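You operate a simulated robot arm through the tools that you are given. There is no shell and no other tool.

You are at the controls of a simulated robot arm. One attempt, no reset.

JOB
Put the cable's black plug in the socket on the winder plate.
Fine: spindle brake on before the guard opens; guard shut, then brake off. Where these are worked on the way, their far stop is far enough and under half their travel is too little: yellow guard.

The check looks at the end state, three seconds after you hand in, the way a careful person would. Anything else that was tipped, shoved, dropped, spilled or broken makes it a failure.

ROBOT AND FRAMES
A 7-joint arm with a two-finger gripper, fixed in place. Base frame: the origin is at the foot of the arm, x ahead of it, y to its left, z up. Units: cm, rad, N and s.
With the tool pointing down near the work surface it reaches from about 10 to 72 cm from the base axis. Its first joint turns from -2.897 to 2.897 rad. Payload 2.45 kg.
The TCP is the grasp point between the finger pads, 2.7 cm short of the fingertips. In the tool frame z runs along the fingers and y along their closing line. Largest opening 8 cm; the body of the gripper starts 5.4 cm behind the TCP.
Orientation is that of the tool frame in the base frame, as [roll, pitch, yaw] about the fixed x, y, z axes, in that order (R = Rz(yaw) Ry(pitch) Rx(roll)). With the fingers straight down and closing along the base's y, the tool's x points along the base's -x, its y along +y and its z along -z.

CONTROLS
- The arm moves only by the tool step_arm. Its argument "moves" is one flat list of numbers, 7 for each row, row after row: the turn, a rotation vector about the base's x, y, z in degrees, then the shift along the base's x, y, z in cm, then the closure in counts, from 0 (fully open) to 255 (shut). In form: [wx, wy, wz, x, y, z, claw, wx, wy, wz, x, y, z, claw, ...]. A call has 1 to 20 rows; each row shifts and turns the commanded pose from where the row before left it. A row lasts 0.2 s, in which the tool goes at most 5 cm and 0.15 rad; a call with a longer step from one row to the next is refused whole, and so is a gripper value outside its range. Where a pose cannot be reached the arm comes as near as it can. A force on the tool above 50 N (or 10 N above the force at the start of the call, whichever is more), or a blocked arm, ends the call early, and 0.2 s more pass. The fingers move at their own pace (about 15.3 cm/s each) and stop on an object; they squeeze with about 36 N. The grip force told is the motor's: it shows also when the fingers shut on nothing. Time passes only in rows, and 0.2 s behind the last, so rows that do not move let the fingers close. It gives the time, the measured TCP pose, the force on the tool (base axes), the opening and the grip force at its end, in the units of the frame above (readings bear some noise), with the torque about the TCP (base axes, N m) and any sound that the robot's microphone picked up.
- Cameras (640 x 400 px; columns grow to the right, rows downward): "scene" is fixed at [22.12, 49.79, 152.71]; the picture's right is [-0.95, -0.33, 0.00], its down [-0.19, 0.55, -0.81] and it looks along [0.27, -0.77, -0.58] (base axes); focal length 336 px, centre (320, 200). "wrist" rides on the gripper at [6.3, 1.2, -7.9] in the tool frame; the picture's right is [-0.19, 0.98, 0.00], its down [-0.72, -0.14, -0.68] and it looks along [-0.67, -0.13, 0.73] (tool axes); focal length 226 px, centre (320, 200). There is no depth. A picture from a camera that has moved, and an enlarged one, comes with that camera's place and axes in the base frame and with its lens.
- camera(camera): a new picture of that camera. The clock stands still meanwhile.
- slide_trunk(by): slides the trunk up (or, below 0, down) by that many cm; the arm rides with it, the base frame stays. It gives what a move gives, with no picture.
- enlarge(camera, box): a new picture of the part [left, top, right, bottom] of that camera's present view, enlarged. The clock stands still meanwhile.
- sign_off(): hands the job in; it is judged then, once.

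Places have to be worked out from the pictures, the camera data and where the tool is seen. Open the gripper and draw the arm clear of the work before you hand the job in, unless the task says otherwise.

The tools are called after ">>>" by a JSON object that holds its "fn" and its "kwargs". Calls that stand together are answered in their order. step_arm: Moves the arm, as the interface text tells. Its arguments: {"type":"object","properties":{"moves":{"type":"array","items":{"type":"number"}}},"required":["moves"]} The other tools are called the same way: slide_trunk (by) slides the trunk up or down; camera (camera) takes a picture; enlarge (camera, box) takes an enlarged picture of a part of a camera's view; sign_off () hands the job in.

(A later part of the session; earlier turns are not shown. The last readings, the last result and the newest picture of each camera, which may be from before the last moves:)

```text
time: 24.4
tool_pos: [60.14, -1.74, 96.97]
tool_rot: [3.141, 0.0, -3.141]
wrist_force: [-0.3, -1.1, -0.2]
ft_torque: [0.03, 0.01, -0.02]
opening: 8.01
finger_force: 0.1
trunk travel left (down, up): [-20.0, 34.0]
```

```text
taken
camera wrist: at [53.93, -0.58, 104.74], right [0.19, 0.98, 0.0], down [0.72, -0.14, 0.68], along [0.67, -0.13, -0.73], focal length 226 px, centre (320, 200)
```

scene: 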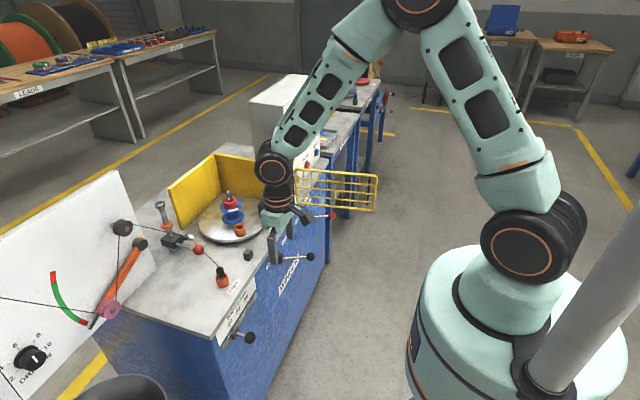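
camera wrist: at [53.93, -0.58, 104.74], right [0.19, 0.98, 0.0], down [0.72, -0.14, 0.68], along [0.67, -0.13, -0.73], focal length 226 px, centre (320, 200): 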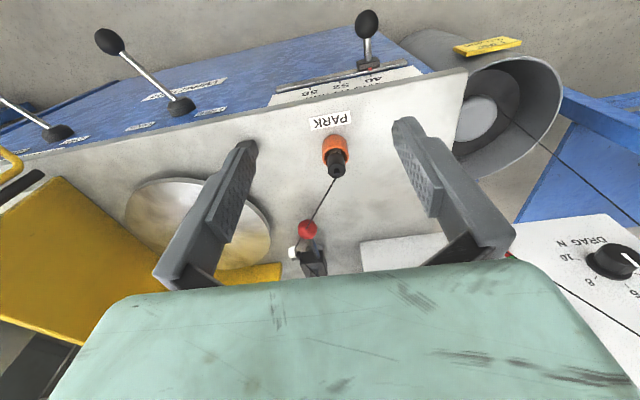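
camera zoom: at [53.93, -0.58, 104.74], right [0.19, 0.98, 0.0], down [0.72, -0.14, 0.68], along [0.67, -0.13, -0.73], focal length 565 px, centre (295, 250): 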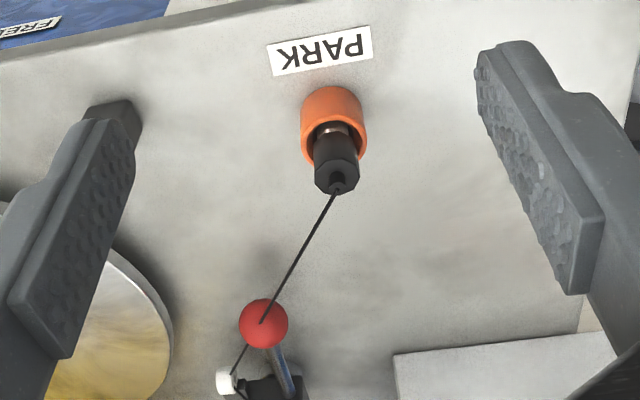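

The refined plug axis is (69.0, -1.55), with the cup rim at about z = 81 and the body top at about 84.2. I move over it with the fingers 5 cm apart, come partway down and check.

>>> {"fn": "step_arm", "kwargs": {"moves": [0, 0, 0, 3, 0.05, 0, 95, 0, 0, 0, 3, 0.05, 0, 95, 0, 0, 0, 2.9, 0.05, 0, 95, 0, 0, 0, 0, 0, -3, 95, 0, 0, 0, 0, 0, -3, 95, 0, 0, 0, 0, 0, -3, 95]}}

>>> {"fn": "enlarge", "kwargs": {"camera": "wrist", "box": [240, 100, 420, 290]}}

>>> {"fn": "enlarge", "kwargs": {"camera": "scene", "box": [180, 200, 280, 300]}}

```text
time: 25.8
tool_pos: [68.95, -1.6, 87.83]
tool_rot: [-3.141, 0.0, -3.141]
wrist_force: [0.3, 0.2, -0.2]
ft_torque: [0.03, 0.03, -0.01]
opening: 5.0
finger_force: 0.0
trunk travel left (down, up): [-20.0, 34.0]
```

```text
2.11 times, centred on (330, 195) of wrist
camera zoom: at [62.69, -0.5, 95.7], right [0.19, 0.98, 0.0], down [0.72, -0.14, 0.68], along [0.67, -0.13, -0.73], focal length 476 px, centre (299, 210)
```

zoom: 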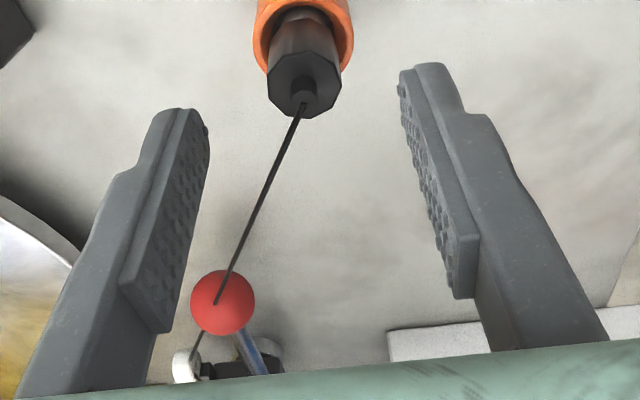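

```text
4.00 times, centred on (230, 250) of scene
camera zoom: at [22.12, 49.79, 152.71], right [-0.95, -0.33, 0.0], down [-0.19, 0.55, -0.81], along [0.27, -0.77, -0.58], focal length 1342 px, centre (680, 0)
```

zoom: 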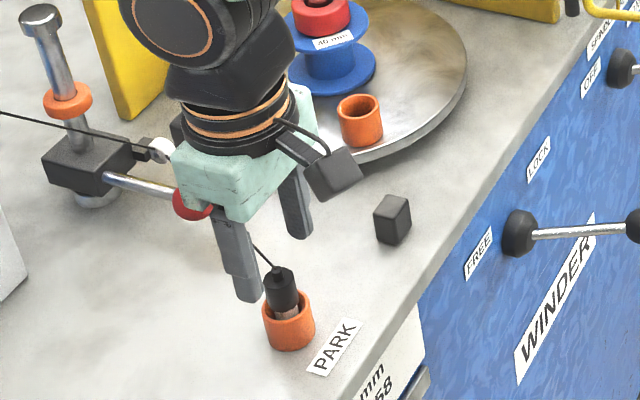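

The plug sits at (68.8, -1.58), centred between the fingers. I descend to TCP z≈84.5 so that the tips stay just above the cup rim, and look before closing.

>>> {"fn": "step_arm", "kwargs": {"moves": [0, 0, 0, -0.1, 0, -1.5, 95, 0, 0, 0, -0.05, 0, -1.3, 95, 0, 0, 0, 0, 0, -0.5, 95]}}

>>> {"fn": "enlarge", "kwargs": {"camera": "scene", "box": [190, 220, 260, 300]}}

>>> {"fn": "enlarge", "kwargs": {"camera": "wrist", "box": [240, 60, 420, 290]}}

```text
time: 26.6
tool_pos: [68.57, -1.49, 84.59]
tool_rot: [-3.142, 0.001, -3.141]
wrist_force: [0.1, 0.4, 0.1]
ft_torque: [-0.01, 0.02, -0.01]
opening: 4.98
finger_force: 0.0
trunk travel left (down, up): [-20.0, 34.0]
```

```text
5.00 times, centred on (225, 260) of scene
camera zoom: at [22.12, 49.79, 152.71], right [-0.95, -0.33, 0.0], down [-0.19, 0.55, -0.81], along [0.27, -0.77, -0.58], focal length 1678 px, centre (795, -100)
```

zoom: 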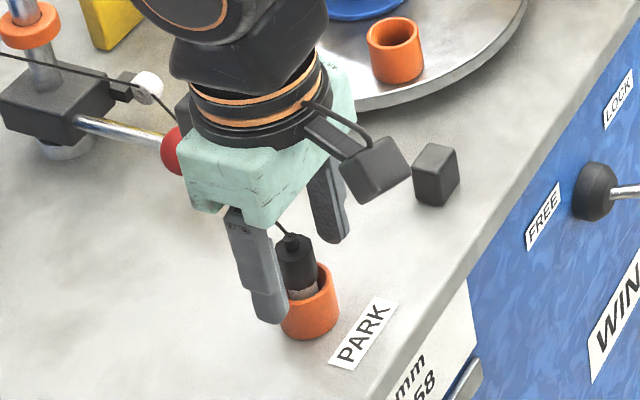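

```text
1.74 times, centred on (330, 175) of wrist
camera zoom: at [62.44, -0.42, 92.34], right [0.19, 0.98, 0.0], down [0.72, -0.14, 0.68], along [0.67, -0.13, -0.73], focal length 393 px, centre (303, 244)
```

zoom: 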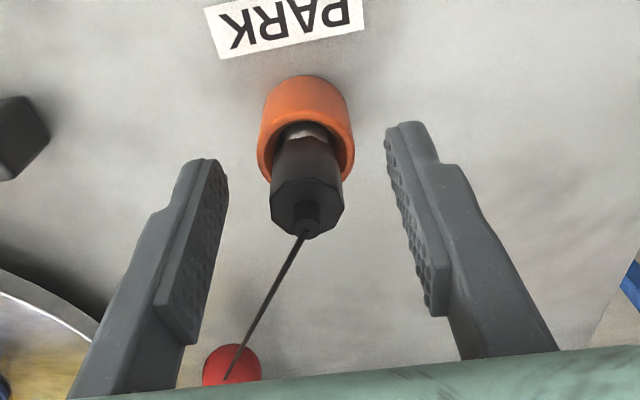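

The plug is centred between the pads and the tips are about 0.8 cm above the rim. I close on the black body.

>>> {"fn": "step_arm", "kwargs": {"moves": [0, 0, 0, 0, 0, 0, 150, 0, 0, 0, 0, 0, 0, 255, 0, 0, 0, 0, 0, 0, 255, 0, 0, 0, 0, 0, 0, 255]}}

>>> {"fn": "enlarge", "kwargs": {"camera": "scene", "box": [190, 220, 260, 300]}}

>>> {"fn": "enlarge", "kwargs": {"camera": "wrist", "box": [240, 60, 420, 290]}}

```text
time: 27.6
tool_pos: [68.57, -1.57, 84.55]
tool_rot: [-3.142, 0.001, -3.141]
wrist_force: [-0.7, 0.2, 0.5]
ft_torque: [-0.02, 0.0, 0.0]
opening: 1.81
finger_force: 36.0
trunk travel left (down, up): [-20.0, 34.0]
```

```text
5.00 times, centred on (225, 260) of scene
camera zoom: at [22.12, 49.79, 152.71], right [-0.95, -0.33, 0.0], down [-0.19, 0.55, -0.81], along [0.27, -0.77, -0.58], focal length 1678 px, centre (795, -100)
```

zoom: 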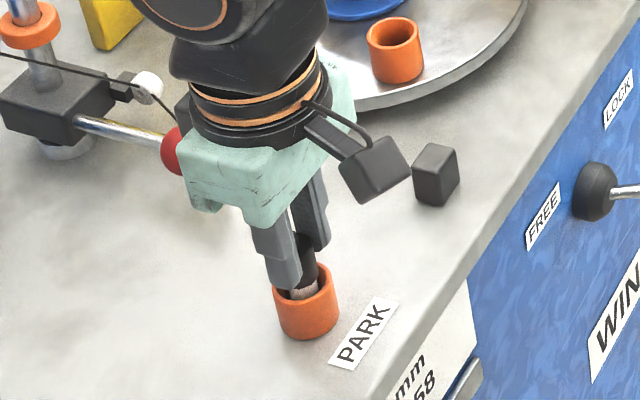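

```text
1.74 times, centred on (330, 175) of wrist
camera zoom: at [62.45, -0.42, 92.36], right [0.19, 0.98, 0.0], down [0.72, -0.14, 0.68], along [0.67, -0.13, -0.73], focal length 393 px, centre (303, 244)
```

zoom: 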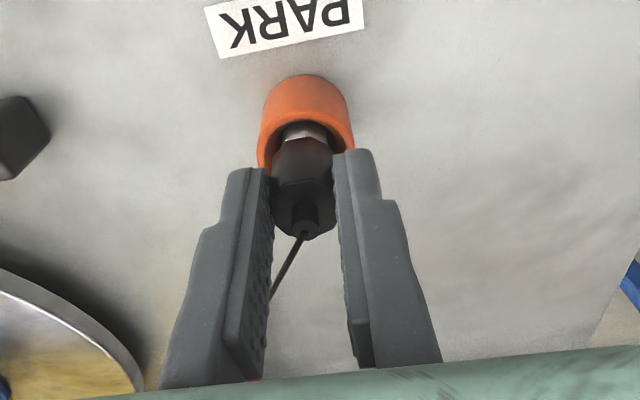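

The plug is gripped, opening 1.81 cm at full force. I lift slowly and watch the force for cable tension or snagging.

>>> {"fn": "step_arm", "kwargs": {"moves": [0, 0, 0, 0, 0, 0.7, 255, 0, 0, 0, 0, 0, 0.7, 255, 0, 0, 0, 0, 0, 1, 255, 0, 0, 0, 0, 0, 1, 255]}}

>>> {"fn": "enlarge", "kwargs": {"camera": "scene", "box": [90, 190, 270, 310]}}

>>> {"fn": "enlarge", "kwargs": {"camera": "wrist", "box": [240, 60, 420, 290]}}

```text
time: 28.6
tool_pos: [68.56, -1.64, 87.93]
tool_rot: [3.142, 0.0, 3.141]
wrist_force: [-0.1, -0.6, -1.0]
ft_torque: [0.0, 0.02, -0.03]
opening: 1.78
finger_force: 36.1
trunk travel left (down, up): [-20.0, 34.0]
```

```text
3.33 times, centred on (180, 250) of scene
camera zoom: at [22.12, 49.79, 152.71], right [-0.95, -0.33, 0.0], down [-0.19, 0.55, -0.81], along [0.27, -0.77, -0.58], focal length 1118 px, centre (787, 33)
```

zoom: 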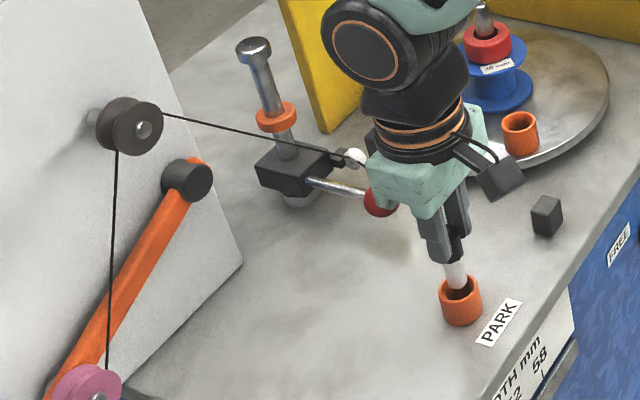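

```text
1.74 times, centred on (330, 175) of wrist
camera zoom: at [62.36, -0.46, 95.8], right [0.19, 0.98, 0.0], down [0.72, -0.14, 0.68], along [0.67, -0.13, -0.73], focal length 393 px, centre (303, 244)
```

zoom: 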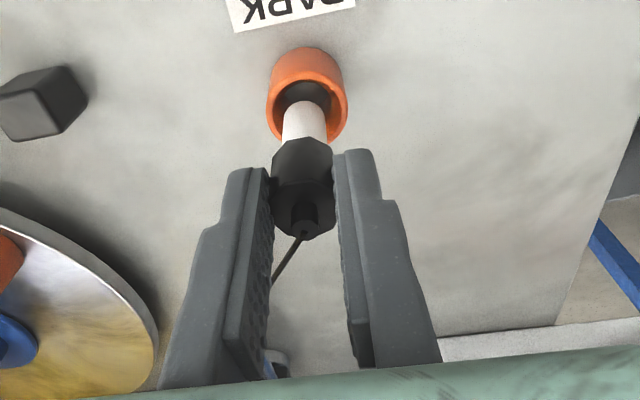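

The plug comes out cleanly with a light pin and negligible force. I keep lifting to about z = 94.

>>> {"fn": "step_arm", "kwargs": {"moves": [0, 0, 0, 0, 0, 1.5, 255, 0, 0, 0, 0, 0, 1.5, 255, 0, 0, 0, 0, 0, 1.5, 255, 0, 0, 0, 0, 0, 1.5, 255]}}

>>> {"fn": "enlarge", "kwargs": {"camera": "scene", "box": [90, 190, 270, 310]}}

>>> {"fn": "camera", "kwargs": {"camera": "wrist"}}

```text
time: 29.6
tool_pos: [68.54, -1.57, 94.01]
tool_rot: [-3.141, -0.001, 3.14]
wrist_force: [0.0, -0.4, -0.2]
ft_torque: [0.01, 0.01, -0.02]
opening: 1.79
finger_force: 36.3
trunk travel left (down, up): [-20.0, 34.0]
```

```text
3.33 times, centred on (180, 250) of scene
camera zoom: at [22.12, 49.79, 152.71], right [-0.95, -0.33, 0.0], down [-0.19, 0.55, -0.81], along [0.27, -0.77, -0.58], focal length 1118 px, centre (787, 33)
```

zoom: 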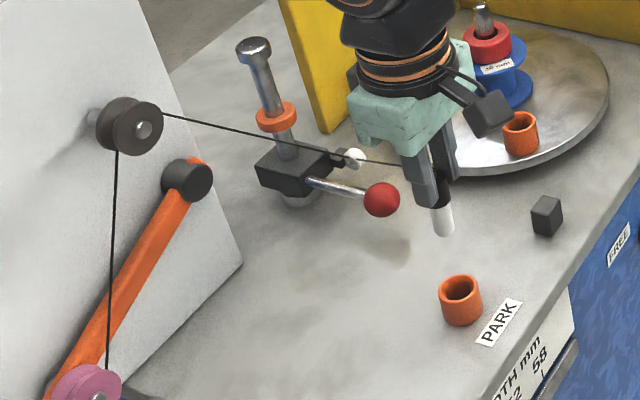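

```text
taken
camera wrist: at [62.37, -0.52, 101.89], right [0.19, 0.98, 0.0], down [0.72, -0.14, 0.68], along [0.67, -0.13, -0.73], focal length 226 px, centre (320, 200)
```

wrist: 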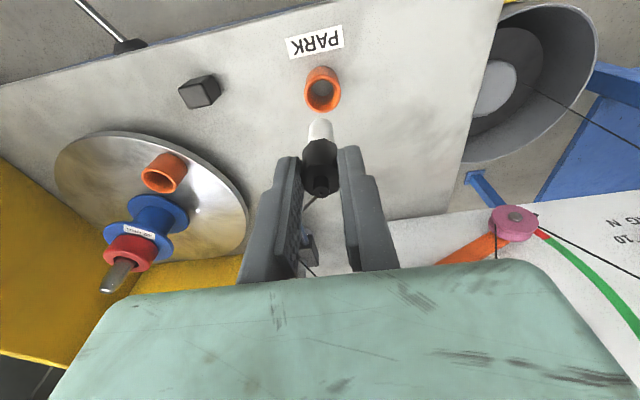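

The plug is fully out. I enlarge the socket from here to refine its position before travelling.

>>> {"fn": "enlarge", "kwargs": {"camera": "wrist", "box": [100, 120, 260, 220]}}

>>> {"fn": "enlarge", "kwargs": {"camera": "wrist", "box": [270, 50, 370, 210]}}

>>> {"fn": "enlarge", "kwargs": {"camera": "scene", "box": [215, 205, 265, 245]}}

```text
4.00 times, centred on (180, 170) of wrist
camera zoom: at [62.37, -0.52, 101.89], right [0.19, 0.98, 0.0], down [0.72, -0.14, 0.68], along [0.67, -0.13, -0.73], focal length 904 px, centre (880, 320)
```

zoom: 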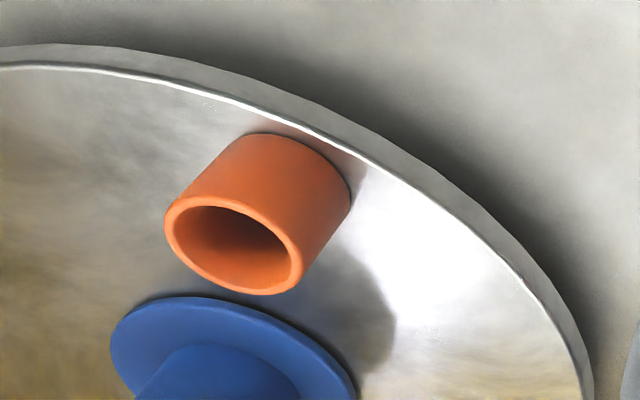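

```text
2.50 times, centred on (320, 130) of wrist
camera zoom: at [62.37, -0.52, 101.89], right [0.19, 0.98, 0.0], down [0.72, -0.14, 0.68], along [0.67, -0.13, -0.73], focal length 565 px, centre (320, 375)
```

zoom: 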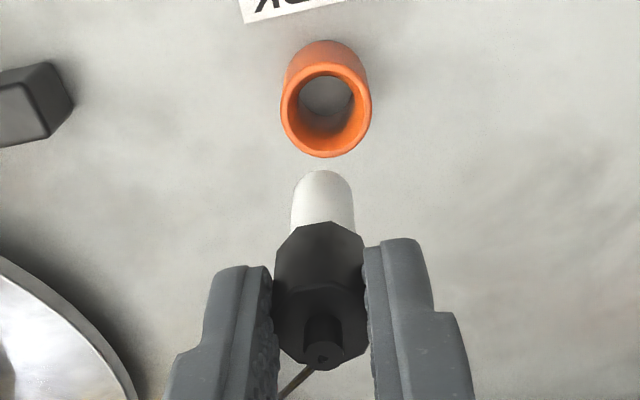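

```text
10.00 times, centred on (240, 225) of scene
camera zoom: at [22.12, 49.79, 152.71], right [-0.95, -0.33, 0.0], down [-0.19, 0.55, -0.81], along [0.27, -0.77, -0.58], focal length 3356 px, centre (1120, -50)
```

zoom: 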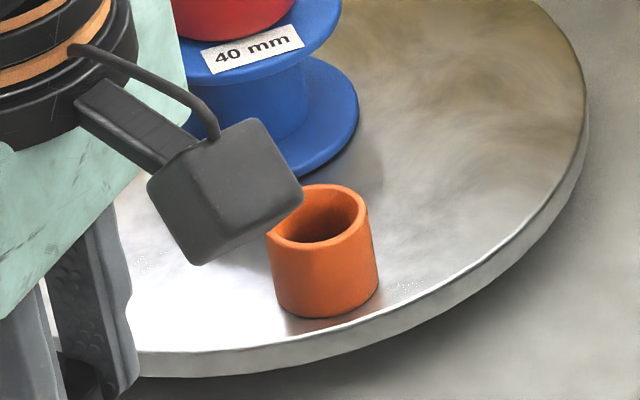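

The socket ray fits (73.4, -19.45) with the rim at z≈83.75, and the pin bottom is about 5.5 cm below the TCP. I carry the plug at z = 94 to above the socket.

>>> {"fn": "step_arm", "kwargs": {"moves": [0, 0, 0, 0.8, -2.98, 0, 255, 0, 0, 0, 0.8, -2.98, 0, 255, 0, 0, 0, 0.8, -2.98, 0, 255, 0, 0, 0, 0.8, -2.98, 0, 255, 0, 0, 0, 0.8, -2.98, 0, 255, 0, 0, 0, 0.85, -2.98, 0, 255]}}

>>> {"fn": "enlarge", "kwargs": {"camera": "wrist", "box": [220, 40, 420, 240]}}

>>> {"fn": "enlarge", "kwargs": {"camera": "scene", "box": [190, 170, 290, 260]}}

>>> {"fn": "camera", "kwargs": {"camera": "scene"}}

```text
time: 31.0
tool_pos: [73.23, -19.4, 93.93]
tool_rot: [-3.141, -0.001, -3.14]
wrist_force: [-0.9, -0.4, 0.3]
ft_torque: [0.02, 0.0, 0.03]
opening: 1.82
finger_force: 35.7
trunk travel left (down, up): [-20.0, 34.0]
```

```text
2.00 times, centred on (320, 140) of wrist
camera zoom: at [67.02, -18.29, 101.83], right [0.19, 0.98, 0.0], down [0.72, -0.14, 0.68], along [0.67, -0.13, -0.73], focal length 452 px, centre (320, 320)
```

zoom: 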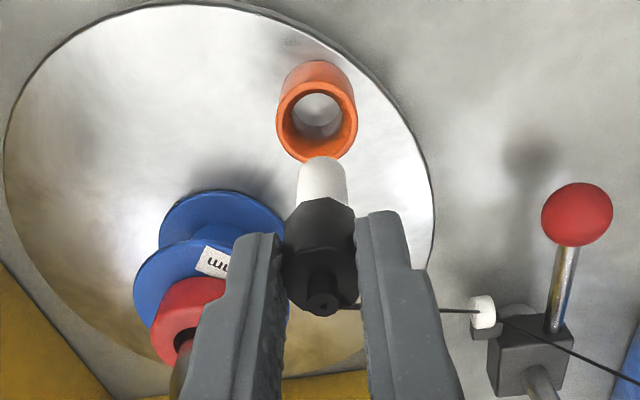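

```text
4.44 times, centred on (240, 215) of scene
camera zoom: at [22.12, 49.79, 152.71], right [-0.95, -0.33, 0.0], down [-0.19, 0.55, -0.81], along [0.27, -0.77, -0.58], focal length 1491 px, centre (676, 133)
```

zoom: 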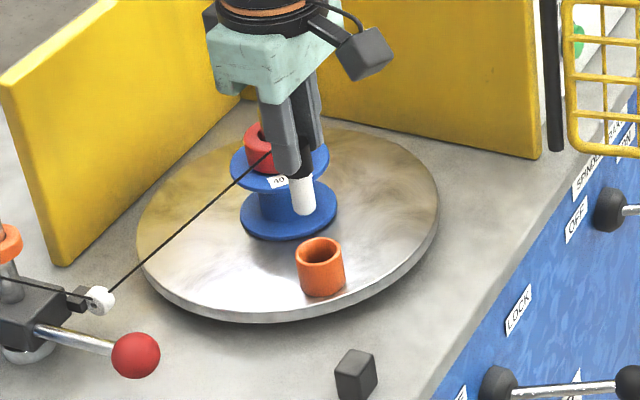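

```text
taken
```

scene: 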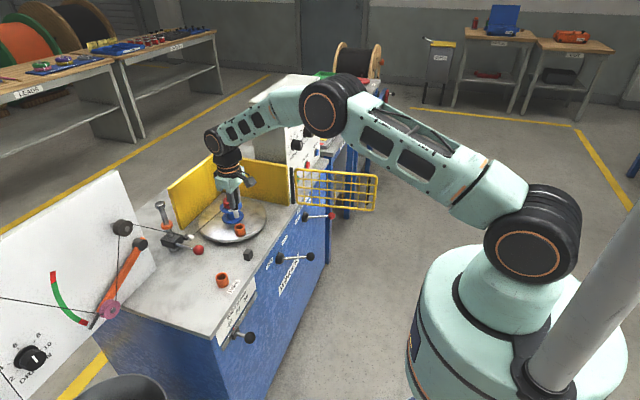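

In the wrist view the plug is at about (73.23, -19.49) and the socket centre at about (73.28, -19.6), almost aligned, and the hole is about 1 cm wider than the pin. I shift 0.1 cm in y, descend to just above the rim and check again.

>>> {"fn": "step_arm", "kwargs": {"moves": [0, 0, 0, 0.05, -0.1, -1.3, 255, 0, 0, 0, 0, 0, -1.2, 255, 0, 0, 0, 0, 0, -1, 255, 0, 0, 0, 0, 0, -0.7, 255]}}

>>> {"fn": "enlarge", "kwargs": {"camera": "wrist", "box": [250, 60, 390, 200]}}

>>> {"fn": "enlarge", "kwargs": {"camera": "scene", "box": [210, 190, 270, 250]}}

```text
time: 32.0
tool_pos: [73.45, -19.57, 90.11]
tool_rot: [-3.139, 0.004, -3.141]
wrist_force: [-2.9, 0.5, 18.1]
ft_torque: [0.13, -0.01, 0.0]
opening: 1.79
finger_force: 36.2
trunk travel left (down, up): [-20.0, 34.0]
```

```text
2.86 times, centred on (320, 130) of wrist
camera zoom: at [67.21, -18.42, 97.95], right [0.19, 0.98, 0.0], down [0.71, -0.14, 0.69], along [0.67, -0.13, -0.73], focal length 646 px, centre (320, 400)
```

zoom: 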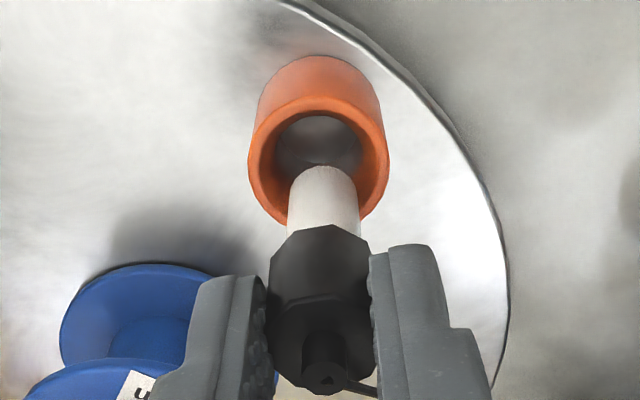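

```text
6.67 times, centred on (240, 220) of scene
camera zoom: at [22.12, 49.79, 152.71], right [-0.95, -0.33, 0.0], down [-0.19, 0.55, -0.81], along [0.27, -0.77, -0.58], focal length 2237 px, centre (853, 67)
```

zoom: 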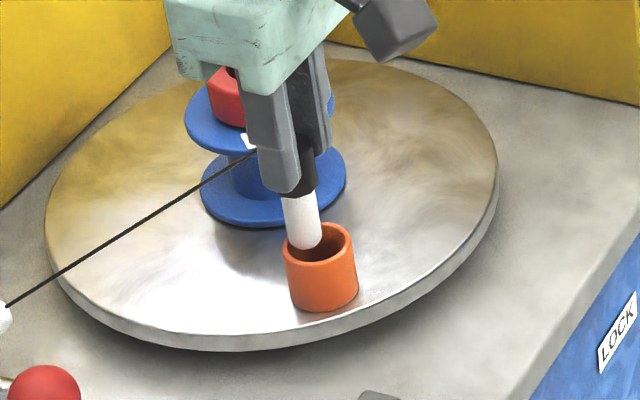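

There is 18 N of upward force at z = 90.1, so the pin is touching the rim, and in the scene view it sits toward the +x side of the hole. I lift off slightly and take closer views to measure the offset.

>>> {"fn": "step_arm", "kwargs": {"moves": [0, 0, 0, 0, 0, 0.9, 255, 0, 0, 0, 0, 0, 0, 255]}}

>>> {"fn": "enlarge", "kwargs": {"camera": "scene", "box": [225, 200, 255, 240]}}

>>> {"fn": "enlarge", "kwargs": {"camera": "wrist", "box": [270, 60, 370, 200]}}

```text
time: 32.6
tool_pos: [73.46, -19.5, 90.83]
tool_rot: [3.139, -0.001, 3.14]
wrist_force: [-0.2, 0.3, -1.1]
ft_torque: [0.01, 0.01, -0.01]
opening: 1.79
finger_force: 36.3
trunk travel left (down, up): [-20.0, 34.0]
```

```text
10.00 times, centred on (240, 220) of scene
camera zoom: at [22.12, 49.79, 152.71], right [-0.95, -0.33, 0.0], down [-0.19, 0.55, -0.81], along [0.27, -0.77, -0.58], focal length 3356 px, centre (1120, 0)
```

zoom: 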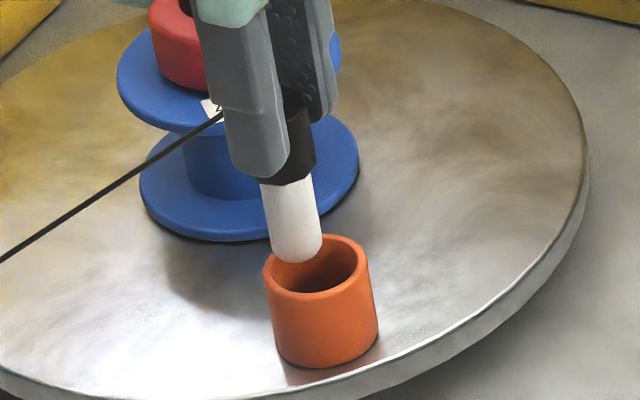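

```text
2.86 times, centred on (320, 130) of wrist
camera zoom: at [67.26, -18.43, 98.49], right [0.19, 0.98, 0.0], down [0.72, -0.14, 0.68], along [0.67, -0.13, -0.73], focal length 646 px, centre (320, 400)
```

zoom: 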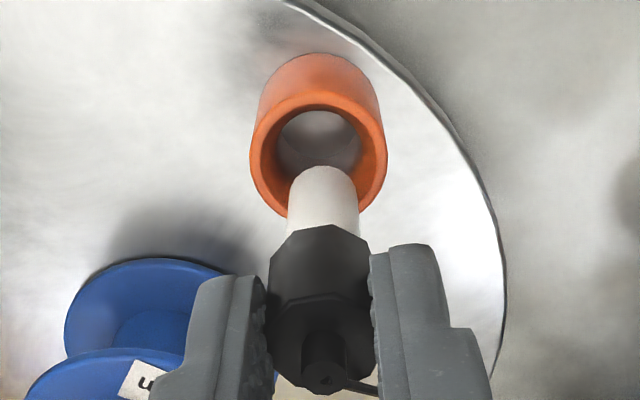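

Comparing pin tip and rim in both views, the pin is about 0.6–0.8 cm too far in +x and centred in y, with about 0.5 cm of radial clearance. I shift -0.68 in x at this height and look again.

>>> {"fn": "step_arm", "kwargs": {"moves": [0, 0, 0, -0.4, 0, 0.2, 255, 0, 0, 0, -0.28, 0, 0, 255]}}

>>> {"fn": "enlarge", "kwargs": {"camera": "scene", "box": [225, 200, 255, 240]}}

>>> {"fn": "enlarge", "kwargs": {"camera": "wrist", "box": [270, 60, 370, 200]}}

```text
time: 33.2
tool_pos: [72.83, -19.75, 90.9]
tool_rot: [3.141, -0.003, -3.141]
wrist_force: [-0.6, 0.3, -0.3]
ft_torque: [0.02, 0.03, 0.02]
opening: 1.79
finger_force: 36.1
trunk travel left (down, up): [-20.0, 34.0]
```

```text
10.00 times, centred on (240, 220) of scene
camera zoom: at [22.12, 49.79, 152.71], right [-0.95, -0.33, 0.0], down [-0.19, 0.55, -0.81], along [0.27, -0.77, -0.58], focal length 3356 px, centre (1120, 0)
```

zoom: 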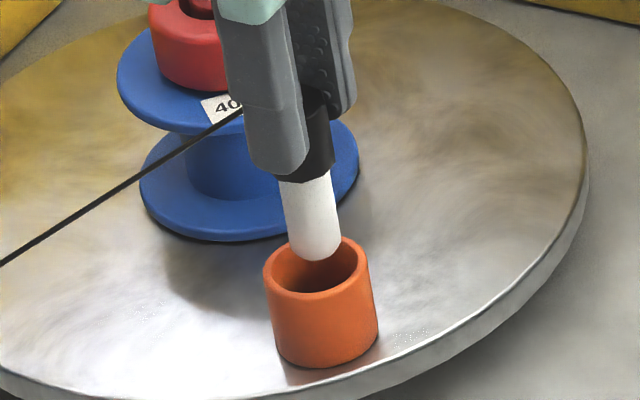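

```text
2.86 times, centred on (320, 130) of wrist
camera zoom: at [66.59, -18.52, 98.7], right [0.19, 0.98, 0.0], down [0.72, -0.14, 0.68], along [0.67, -0.13, -0.73], focal length 646 px, centre (320, 400)
```

zoom: 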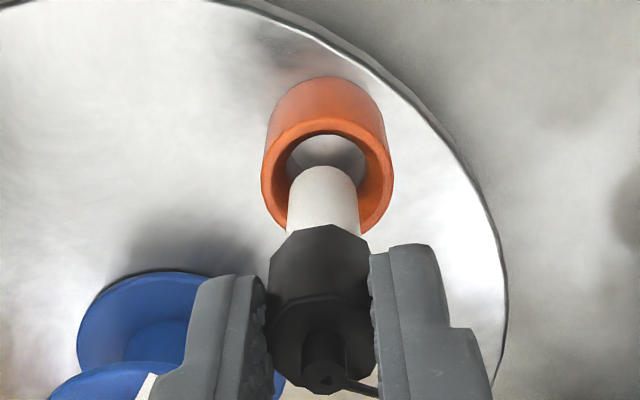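

The pin now lines up with the hole to within about 0.1–0.2 cm. I trim by -0.1 in x and +0.1 in y and descend gently, watching the force.

>>> {"fn": "step_arm", "kwargs": {"moves": [0, 0, 0, -0.1, 0.1, -0.5, 255, 0, 0, 0, 0, 0, -0.5, 255, 0, 0, 0, 0, 0, -0.4, 255, 0, 0, 0, 0, 0, -0.4, 255]}}

>>> {"fn": "enlarge", "kwargs": {"camera": "scene", "box": [225, 200, 255, 240]}}

>>> {"fn": "enlarge", "kwargs": {"camera": "wrist", "box": [270, 60, 370, 200]}}

```text
time: 34.2
tool_pos: [72.69, -19.51, 89.12]
tool_rot: [3.14, 0.0, -3.141]
wrist_force: [-0.4, 0.2, -0.7]
ft_torque: [0.02, 0.03, 0.01]
opening: 1.8
finger_force: 36.1
trunk travel left (down, up): [-20.0, 34.0]
```

```text
10.00 times, centred on (240, 220) of scene
camera zoom: at [22.12, 49.79, 152.71], right [-0.95, -0.33, 0.0], down [-0.19, 0.55, -0.81], along [0.27, -0.77, -0.58], focal length 3356 px, centre (1120, 0)
```

zoom: 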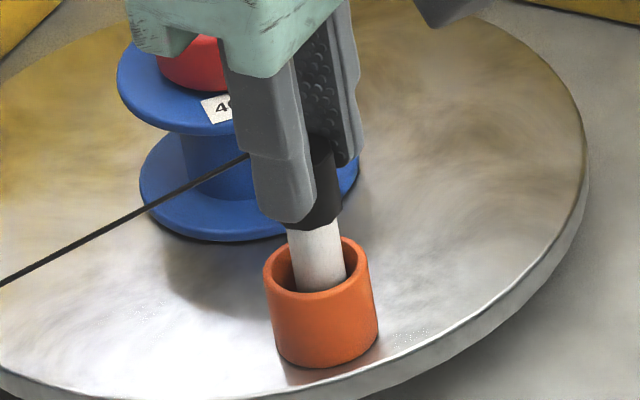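

```text
2.86 times, centred on (320, 130) of wrist
camera zoom: at [66.52, -18.36, 96.93], right [0.19, 0.98, 0.0], down [0.72, -0.14, 0.68], along [0.67, -0.13, -0.73], focal length 646 px, centre (320, 400)
```

zoom: 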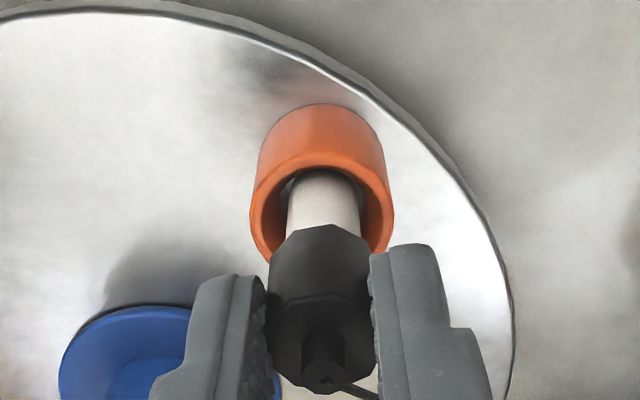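

The pin is inside the hole with no force. I continue down gently until it seats.

>>> {"fn": "step_arm", "kwargs": {"moves": [0, 0, 0, 0, 0, -0.5, 255, 0, 0, 0, 0, 0, -0.5, 255, 0, 0, 0, 0, 0, -0.4, 255, 0, 0, 0, 0, 0, -0.3, 255]}}

>>> {"fn": "enlarge", "kwargs": {"camera": "scene", "box": [225, 200, 255, 240]}}

>>> {"fn": "enlarge", "kwargs": {"camera": "wrist", "box": [270, 60, 370, 200]}}

```text
time: 35.2
tool_pos: [72.69, -19.53, 87.37]
tool_rot: [3.141, 0.0, 3.141]
wrist_force: [0.1, -0.1, 0.0]
ft_torque: [-0.03, -0.03, 0.01]
opening: 1.8
finger_force: 35.6
trunk travel left (down, up): [-20.0, 34.0]
```

```text
10.00 times, centred on (240, 220) of scene
camera zoom: at [22.12, 49.79, 152.71], right [-0.95, -0.33, 0.0], down [-0.19, 0.55, -0.81], along [0.27, -0.77, -0.58], focal length 3356 px, centre (1120, 0)
```

zoom: 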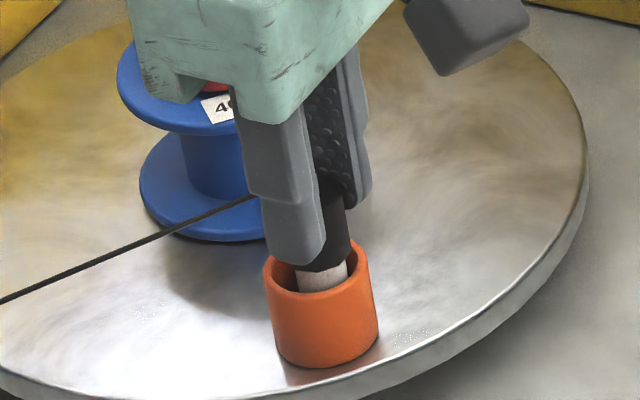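

```text
2.86 times, centred on (320, 130) of wrist
camera zoom: at [66.48, -18.39, 95.22], right [0.19, 0.98, 0.0], down [0.72, -0.14, 0.68], along [0.67, -0.13, -0.73], focal length 646 px, centre (320, 400)
```

zoom: 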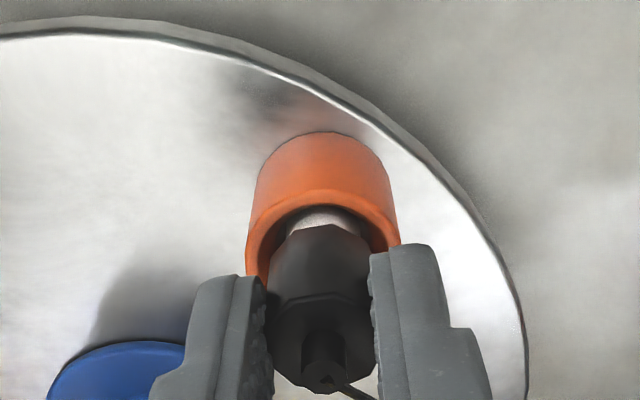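

Still no force, and the position looks almost like the parked state. I descend in 0.2 cm steps to feel the bottom.

>>> {"fn": "step_arm", "kwargs": {"moves": [0, 0, 0, 0, 0, -0.2, 255, 0, 0, 0, 0, 0, -0.2, 255, 0, 0, 0, 0, 0, -0.1, 255, 0, 0, 0, 0, 0, 0, 255]}}

>>> {"fn": "enlarge", "kwargs": {"camera": "scene", "box": [225, 200, 255, 240]}}

```text
time: 36.2
tool_pos: [72.82, -19.41, 87.1]
tool_rot: [-3.14, 0.006, 3.141]
wrist_force: [-1.5, 1.2, 22.6]
ft_torque: [0.18, 0.02, 0.0]
opening: 1.78
finger_force: 36.0
trunk travel left (down, up): [-20.0, 34.0]
```

```text
10.00 times, centred on (240, 220) of scene
camera zoom: at [22.12, 49.79, 152.71], right [-0.95, -0.33, 0.0], down [-0.19, 0.55, -0.81], along [0.27, -0.77, -0.58], focal length 3356 px, centre (1120, 0)
```

zoom: 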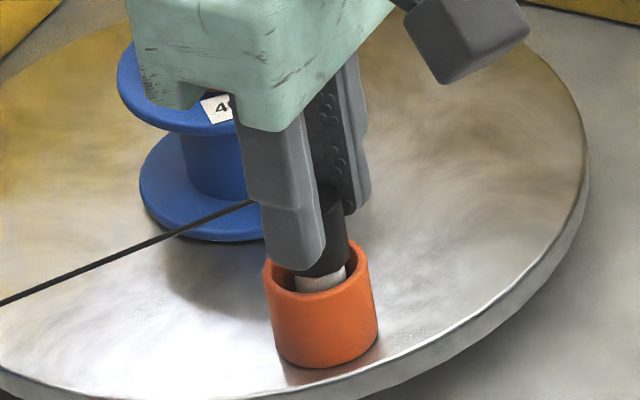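

It has seated: 22 N at z = 87.1, with the same relation of plug to rim as in the park cup. I relieve the pressure, open to about 4 cm and check that the plug stays.

>>> {"fn": "step_arm", "kwargs": {"moves": [0, 0, 0, 0, 0, 0.3, 255, 0, 0, 0, 0, 0, 0, 180, 0, 0, 0, 0, 0, 0, 128, 0, 0, 0, 0, 0, 0, 128]}}

>>> {"fn": "enlarge", "kwargs": {"camera": "scene", "box": [225, 200, 255, 240]}}

>>> {"fn": "enlarge", "kwargs": {"camera": "wrist", "box": [250, 60, 390, 240]}}

```text
time: 37.2
tool_pos: [72.62, -19.49, 87.05]
tool_rot: [3.141, -0.001, 3.141]
wrist_force: [-0.2, -0.7, -0.4]
ft_torque: [0.05, -0.02, -0.01]
opening: 4.0
finger_force: 0.1
trunk travel left (down, up): [-20.0, 34.0]
```

```text
10.00 times, centred on (240, 220) of scene
camera zoom: at [22.12, 49.79, 152.71], right [-0.95, -0.33, 0.0], down [-0.19, 0.55, -0.81], along [0.27, -0.77, -0.58], focal length 3356 px, centre (1120, 0)
```

zoom: 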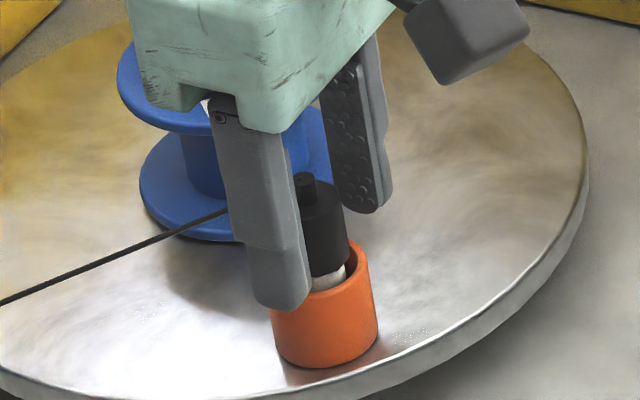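

```text
2.22 times, centred on (320, 150) of wrist
camera zoom: at [66.48, -18.34, 94.93], right [0.19, 0.98, 0.0], down [0.72, -0.14, 0.68], along [0.67, -0.13, -0.73], focal length 502 px, centre (320, 311)
```

zoom: 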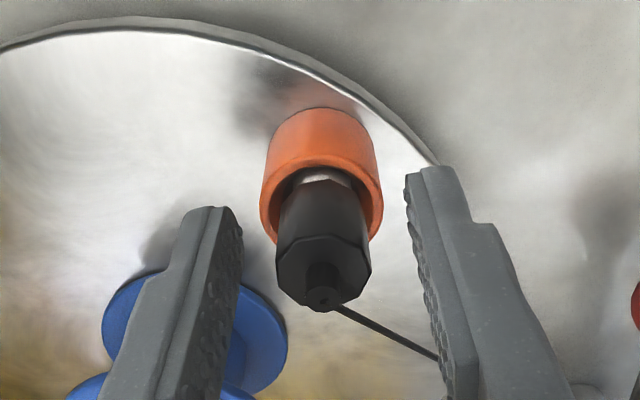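

The plug stands in the socket by itself. I raise the open gripper straight up and check.

>>> {"fn": "step_arm", "kwargs": {"moves": [0, 0, 0, 0, 0, 0.8, 128, 0, 0, 0, 0, 0, 1.5, 128, 0, 0, 0, 0, 0, 2.5, 128, 0, 0, 0, 0, 0, 3, 128, 0, 0, 0, 0, 0, 2, 128]}}

>>> {"fn": "enlarge", "kwargs": {"camera": "scene", "box": [180, 180, 280, 260]}}

>>> {"fn": "camera", "kwargs": {"camera": "wrist"}}

```text
time: 38.4
tool_pos: [72.49, -19.42, 96.97]
tool_rot: [3.14, 0.0, -3.142]
wrist_force: [0.3, 0.0, 0.5]
ft_torque: [0.03, 0.01, 0.03]
opening: 3.99
finger_force: 0.1
trunk travel left (down, up): [-20.0, 34.0]
```

```text
5.00 times, centred on (230, 220) of scene
camera zoom: at [22.12, 49.79, 152.71], right [-0.95, -0.33, 0.0], down [-0.19, 0.55, -0.81], along [0.27, -0.77, -0.58], focal length 1678 px, centre (770, 100)
```

zoom: 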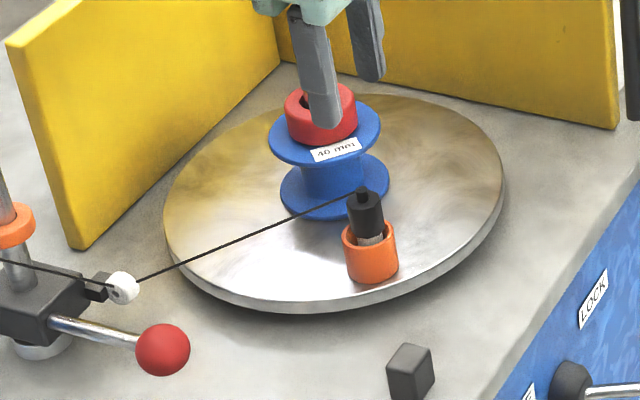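

```text
taken
camera wrist: at [66.41, -18.26, 104.75], right [0.19, 0.98, 0.0], down [0.72, -0.14, 0.68], along [0.67, -0.13, -0.73], focal length 226 px, centre (320, 200)
```

wrist: 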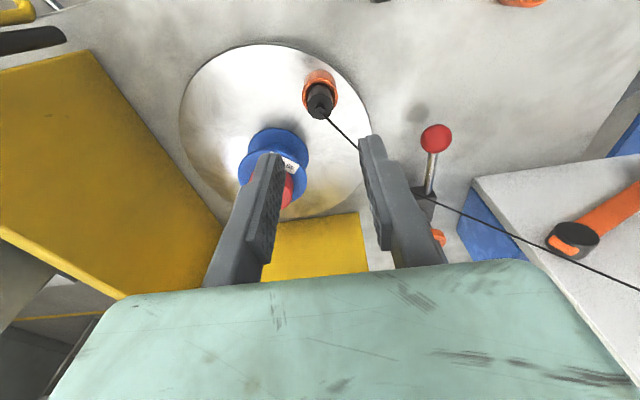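

The plug is seated with the cable running to the guide, and nothing was disturbed. Next I shut the guard: I back out, turn the fingers horizontal again and return to the standoff in front of the handle.

>>> {"fn": "step_arm", "kwargs": {"moves": [0, 0, 0, -4.5, 0, 0.3, 150, 0, 0, 0, -4.5, 0, 0.3, 150, 0, 0, 0, -4.5, 0, 0.3, 150, 0, 0, 0, -4.5, 0, 0.3, 150, 0, 0, 0, -4.5, 0, 0.3, 150, 0, 0, 0, -4.5, 0, 0.3, 150, 0, 0, 0, -4.5, 0, 0.3, 150, 0, 0, 0, -4.5, 0, 0.3, 150, 0, 0, 0, -4.5, 0, 0.3, 150, 0, 0, 0, -4.5, 0, 0.3, 150]}}

>>> {"fn": "step_arm", "kwargs": {"moves": [0, -8, 0, 0, -3.23, -1.2, 150, 0, -8, 0, 0, -3.23, -1.2, 150, 0, -8, 0, 0, -3.23, -1.2, 150, 0, -8, 0, 0, -3.23, -1.2, 150, 0, -8, 0, 0, -3.23, -1.2, 150, 0, -8, 0, 0, -3.23, -1.2, 150, 0, -8, 0, 0, -3.23, -1.2, 150, 0, -8, 0, 0, -3.23, -1.2, 150, 0, -8, 0, 0, -3.23, -1.2, 150, 0, -8, 0, 0, -3.23, -1.2, 150]}}

>>> {"fn": "camera", "kwargs": {"camera": "wrist"}}

>>> {"fn": "camera", "kwargs": {"camera": "scene"}}

```text
time: 40.6
tool_pos: [27.7, -19.42, 100.16]
tool_rot: [3.141, 0.0, 3.14]
wrist_force: [0.3, 0.1, 0.2]
ft_torque: [0.0, 0.01, 0.03]
opening: 3.29
finger_force: 0.0
trunk travel left (down, up): [-20.0, 34.0]
```

```text
time: 42.8
tool_pos: [27.58, -51.98, 88.01]
tool_rot: [-3.134, 1.398, -3.135]
wrist_force: [0.1, -0.2, -0.1]
ft_torque: [0.01, -0.02, -0.03]
opening: 3.32
finger_force: 0.0
trunk travel left (down, up): [-20.0, 34.0]
```

```text
taken
camera wrist: at [18.83, -50.79, 83.05], right [0.03, 0.98, 0.19], down [-0.55, -0.14, 0.82], along [0.84, -0.13, 0.53], focal length 226 px, centre (320, 200)
```

wrist: 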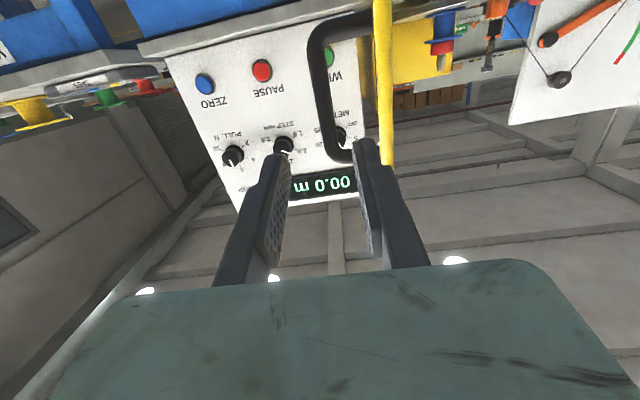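

```text
taken
```

scene: 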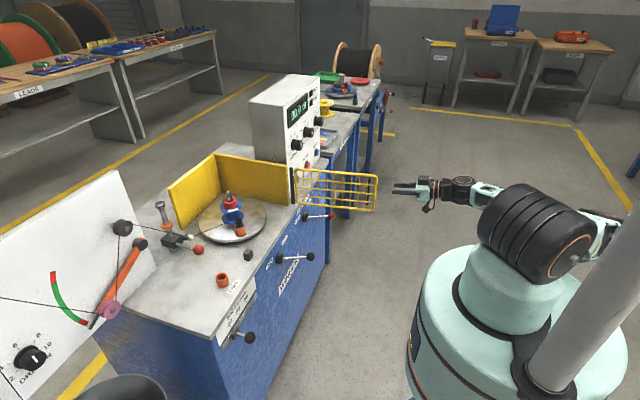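

The handle bar is straight ahead at about (38.5, -51.7). I go in along the same line and cage it.

>>> {"fn": "step_arm", "kwargs": {"moves": [0, 0, 0, 4, 0.1, -0.5, 150, 0, 0, 0, 4, 0.1, -0.5, 150, 0, 0, 0, 2.9, 0.05, -0.4, 150, 0, 0, 0, 0, 0, 0, 150]}}

>>> {"fn": "camera", "kwargs": {"camera": "wrist"}}

```text
time: 43.8
tool_pos: [38.5, -51.65, 86.62]
tool_rot: [3.141, 1.397, 3.139]
wrist_force: [0.7, 0.4, 1.0]
ft_torque: [0.02, 0.0, 0.01]
opening: 3.3
finger_force: 0.1
trunk travel left (down, up): [-20.0, 34.0]
```

```text
taken
camera wrist: at [29.71, -50.56, 81.67], right [0.03, 0.98, 0.19], down [-0.55, -0.14, 0.83], along [0.84, -0.13, 0.53], focal length 226 px, centre (320, 200)
```

wrist: 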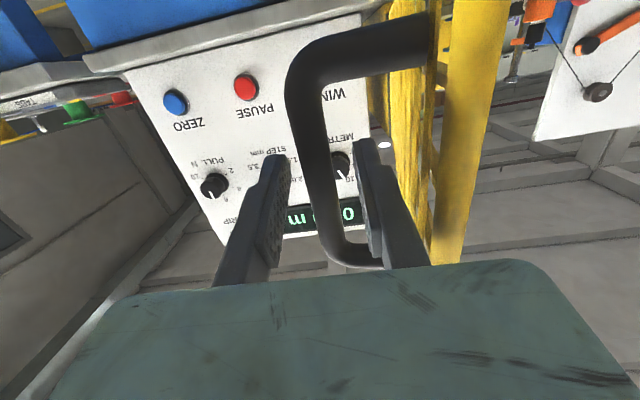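

The bar is caged between the fingers. I close to a loose cage and swing the guard back along the known arc, first 14 steps of 4°.

>>> {"fn": "step_arm", "kwargs": {"moves": [0, 0, 0, 0, 0, 0, 200, 0, 0, 0, -0.57, 1.83, 0, 200, 0, 0, 0, -0.44, 1.87, 0, 200, 0, 0, 0, -0.31, 1.9, 0, 200, 0, 0, 0, -0.18, 1.91, 0, 200, 0, 0, 0, -0.04, 1.92, 0, 200, 0, 0, 0, 0.09, 1.91, 0, 200, 0, 0, 0, 0.23, 1.91, 0, 200, 0, 0, 0, 0.35, 1.88, 0, 200, 0, 0, 0, 0.49, 1.86, 0, 200, 0, 0, 0, 0.62, 1.82, 0, 200, 0, 0, 0, 0.74, 1.77, 0, 200, 0, 0, 0, 0.86, 1.71, 0, 200, 0, 0, 0, 0.98, 1.65, 0, 200, 0, 0, 0, 1.1, 1.57, 0, 200]}}

>>> {"fn": "camera", "kwargs": {"camera": "wrist"}}

>>> {"fn": "camera", "kwargs": {"camera": "scene"}}

```text
time: 47.0
tool_pos: [42.45, -26.12, 86.47]
tool_rot: [3.141, 1.395, 3.139]
wrist_force: [-0.3, -0.3, -0.1]
ft_torque: [-0.06, -0.02, 0.02]
opening: 1.76
finger_force: 0.0
trunk travel left (down, up): [-20.0, 34.0]
```

```text
taken
camera wrist: at [33.74, -25.04, 81.67], right [0.03, 0.98, 0.19], down [-0.55, -0.14, 0.83], along [0.84, -0.13, 0.53], focal length 226 px, centre (320, 200)
```

wrist: 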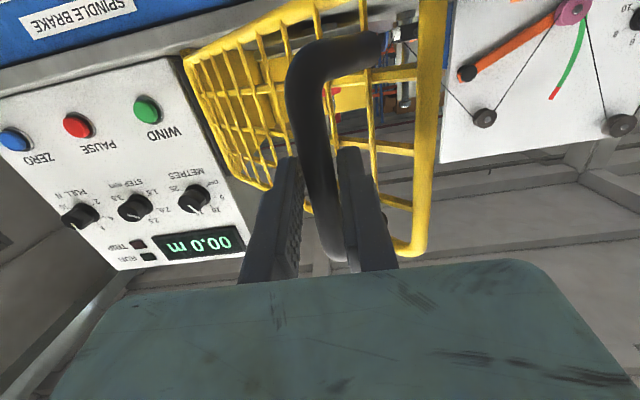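

```text
taken
```

scene: 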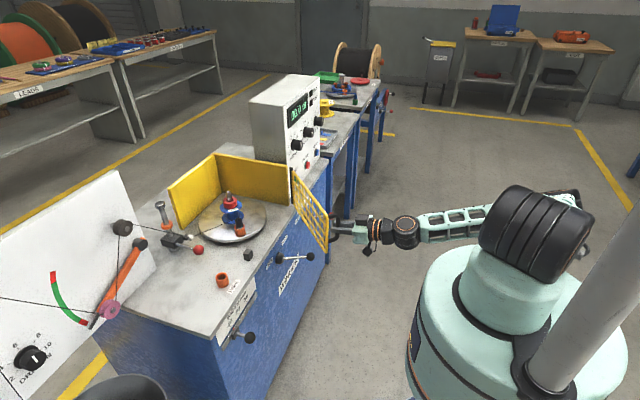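

The guard is at about 43° and follows with no load. I squeeze the bar now, since the remaining motion is mostly along +x, and continue closing while watching the force.

>>> {"fn": "step_arm", "kwargs": {"moves": [0, 0, 0, 0, 0, 0, 255, 0, 0, 0, 0, 0, 0, 255, 0, 0, 0, 1.2, 1.5, 0, 255, 0, 0, 0, 1.3, 1.41, 0, 255, 0, 0, 0, 1.39, 1.32, 0, 255, 0, 0, 0, 1.49, 1.21, 0, 255]}}

>>> {"fn": "camera", "kwargs": {"camera": "wrist"}}

```text
time: 48.4
tool_pos: [47.88, -20.6, 86.7]
tool_rot: [-3.139, 1.397, -3.138]
wrist_force: [4.0, -3.7, -2.1]
ft_torque: [-0.26, 0.37, 0.21]
opening: 1.36
finger_force: 39.8
trunk travel left (down, up): [-20.0, 34.0]
```

```text
taken
camera wrist: at [39.16, -19.5, 81.67], right [0.03, 0.98, 0.19], down [-0.55, -0.14, 0.83], along [0.84, -0.13, 0.53], focal length 226 px, centre (320, 200)
```

wrist: 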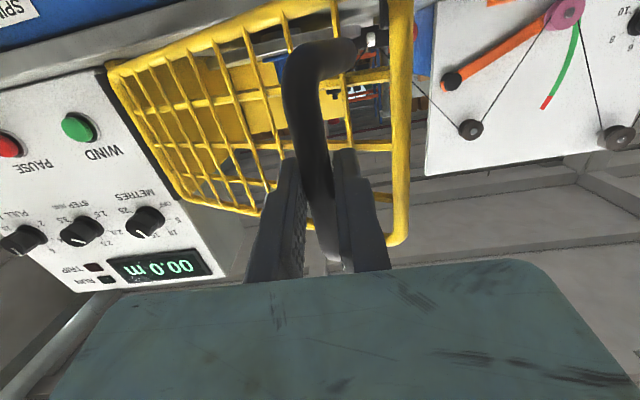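

The force is low (about 5 N), so the arc is right and the guard is at about 27°. I continue to just short of closed.

>>> {"fn": "step_arm", "kwargs": {"moves": [0, 0, 0, 1.57, 1.11, 0, 255, 0, 0, 0, 1.63, 1.0, 0, 255, 0, 0, 0, 1.71, 0.88, 0, 255, 0, 0, 0, 1.76, 0.76, 0, 255]}}

>>> {"fn": "enlarge", "kwargs": {"camera": "scene", "box": [190, 170, 350, 290]}}

```text
time: 49.4
tool_pos: [54.69, -16.87, 86.55]
tool_rot: [-3.141, 1.397, 3.139]
wrist_force: [2.2, -1.7, 3.0]
ft_torque: [-0.24, -0.09, 0.19]
opening: 1.36
finger_force: 40.5
trunk travel left (down, up): [-20.0, 34.0]
```

```text
3.33 times, centred on (270, 230) of scene
camera zoom: at [22.12, 49.79, 152.71], right [-0.95, -0.33, 0.0], down [-0.19, 0.55, -0.81], along [0.27, -0.77, -0.58], focal length 1118 px, centre (487, 100)
```

zoom: 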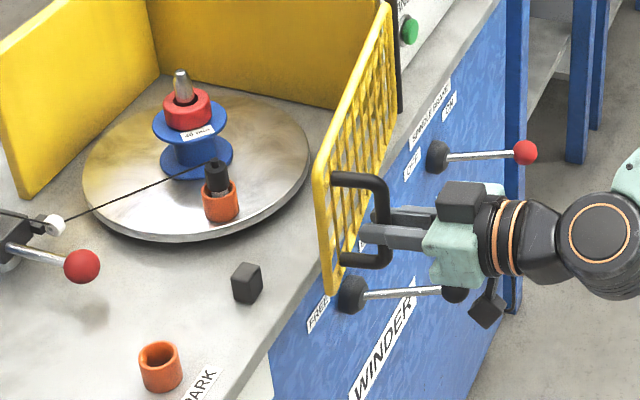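

About 11° remain, and the cable and plug are well inside the guard. I close the last part more slowly until it meets its stop.

>>> {"fn": "step_arm", "kwargs": {"moves": [0, 0, 0, 1.0, 0.34, 0, 255, 0, 0, 0, 0.82, 0.29, 0, 255, 0, 0, 0, 0.95, 0.27, 0, 255, 0, 0, 0, 0.9, 0.24, 0, 255, 0, 0, 0, 0.9, 0.18, 0, 255, 0, 0, 0, 0.76, 0.15, 0, 255]}}

>>> {"fn": "enlarge", "kwargs": {"camera": "scene", "box": [190, 170, 350, 290]}}

>>> {"fn": "camera", "kwargs": {"camera": "wrist"}}

```text
time: 50.8
tool_pos: [59.63, -15.51, 86.56]
tool_rot: [3.135, 1.396, 3.131]
wrist_force: [-22.2, -10.8, 3.5]
ft_torque: [-0.1, -0.38, -0.13]
opening: 1.33
finger_force: 39.5
trunk travel left (down, up): [-20.0, 34.0]
```

```text
3.33 times, centred on (270, 230) of scene
camera zoom: at [22.12, 49.79, 152.71], right [-0.95, -0.33, 0.0], down [-0.19, 0.55, -0.81], along [0.27, -0.77, -0.58], focal length 1118 px, centre (487, 100)
```

zoom: 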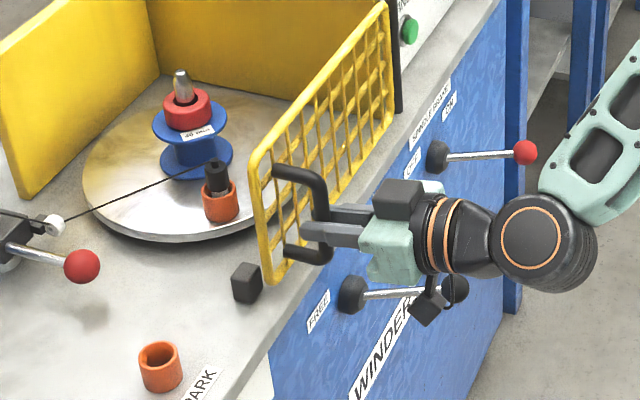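

```text
taken
camera wrist: at [50.88, -14.35, 81.68], right [0.04, 0.98, 0.19], down [-0.55, -0.14, 0.83], along [0.84, -0.13, 0.53], focal length 226 px, centre (320, 200)
```

wrist: 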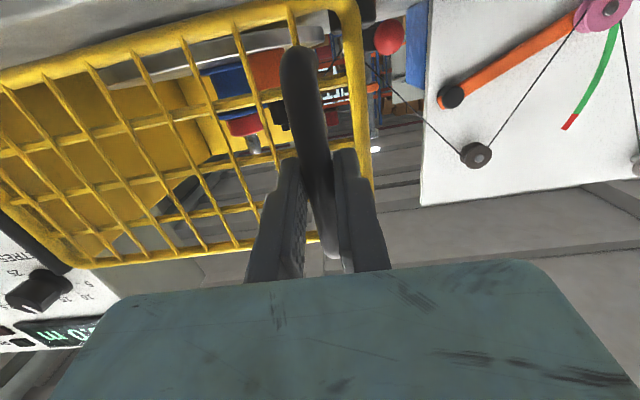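

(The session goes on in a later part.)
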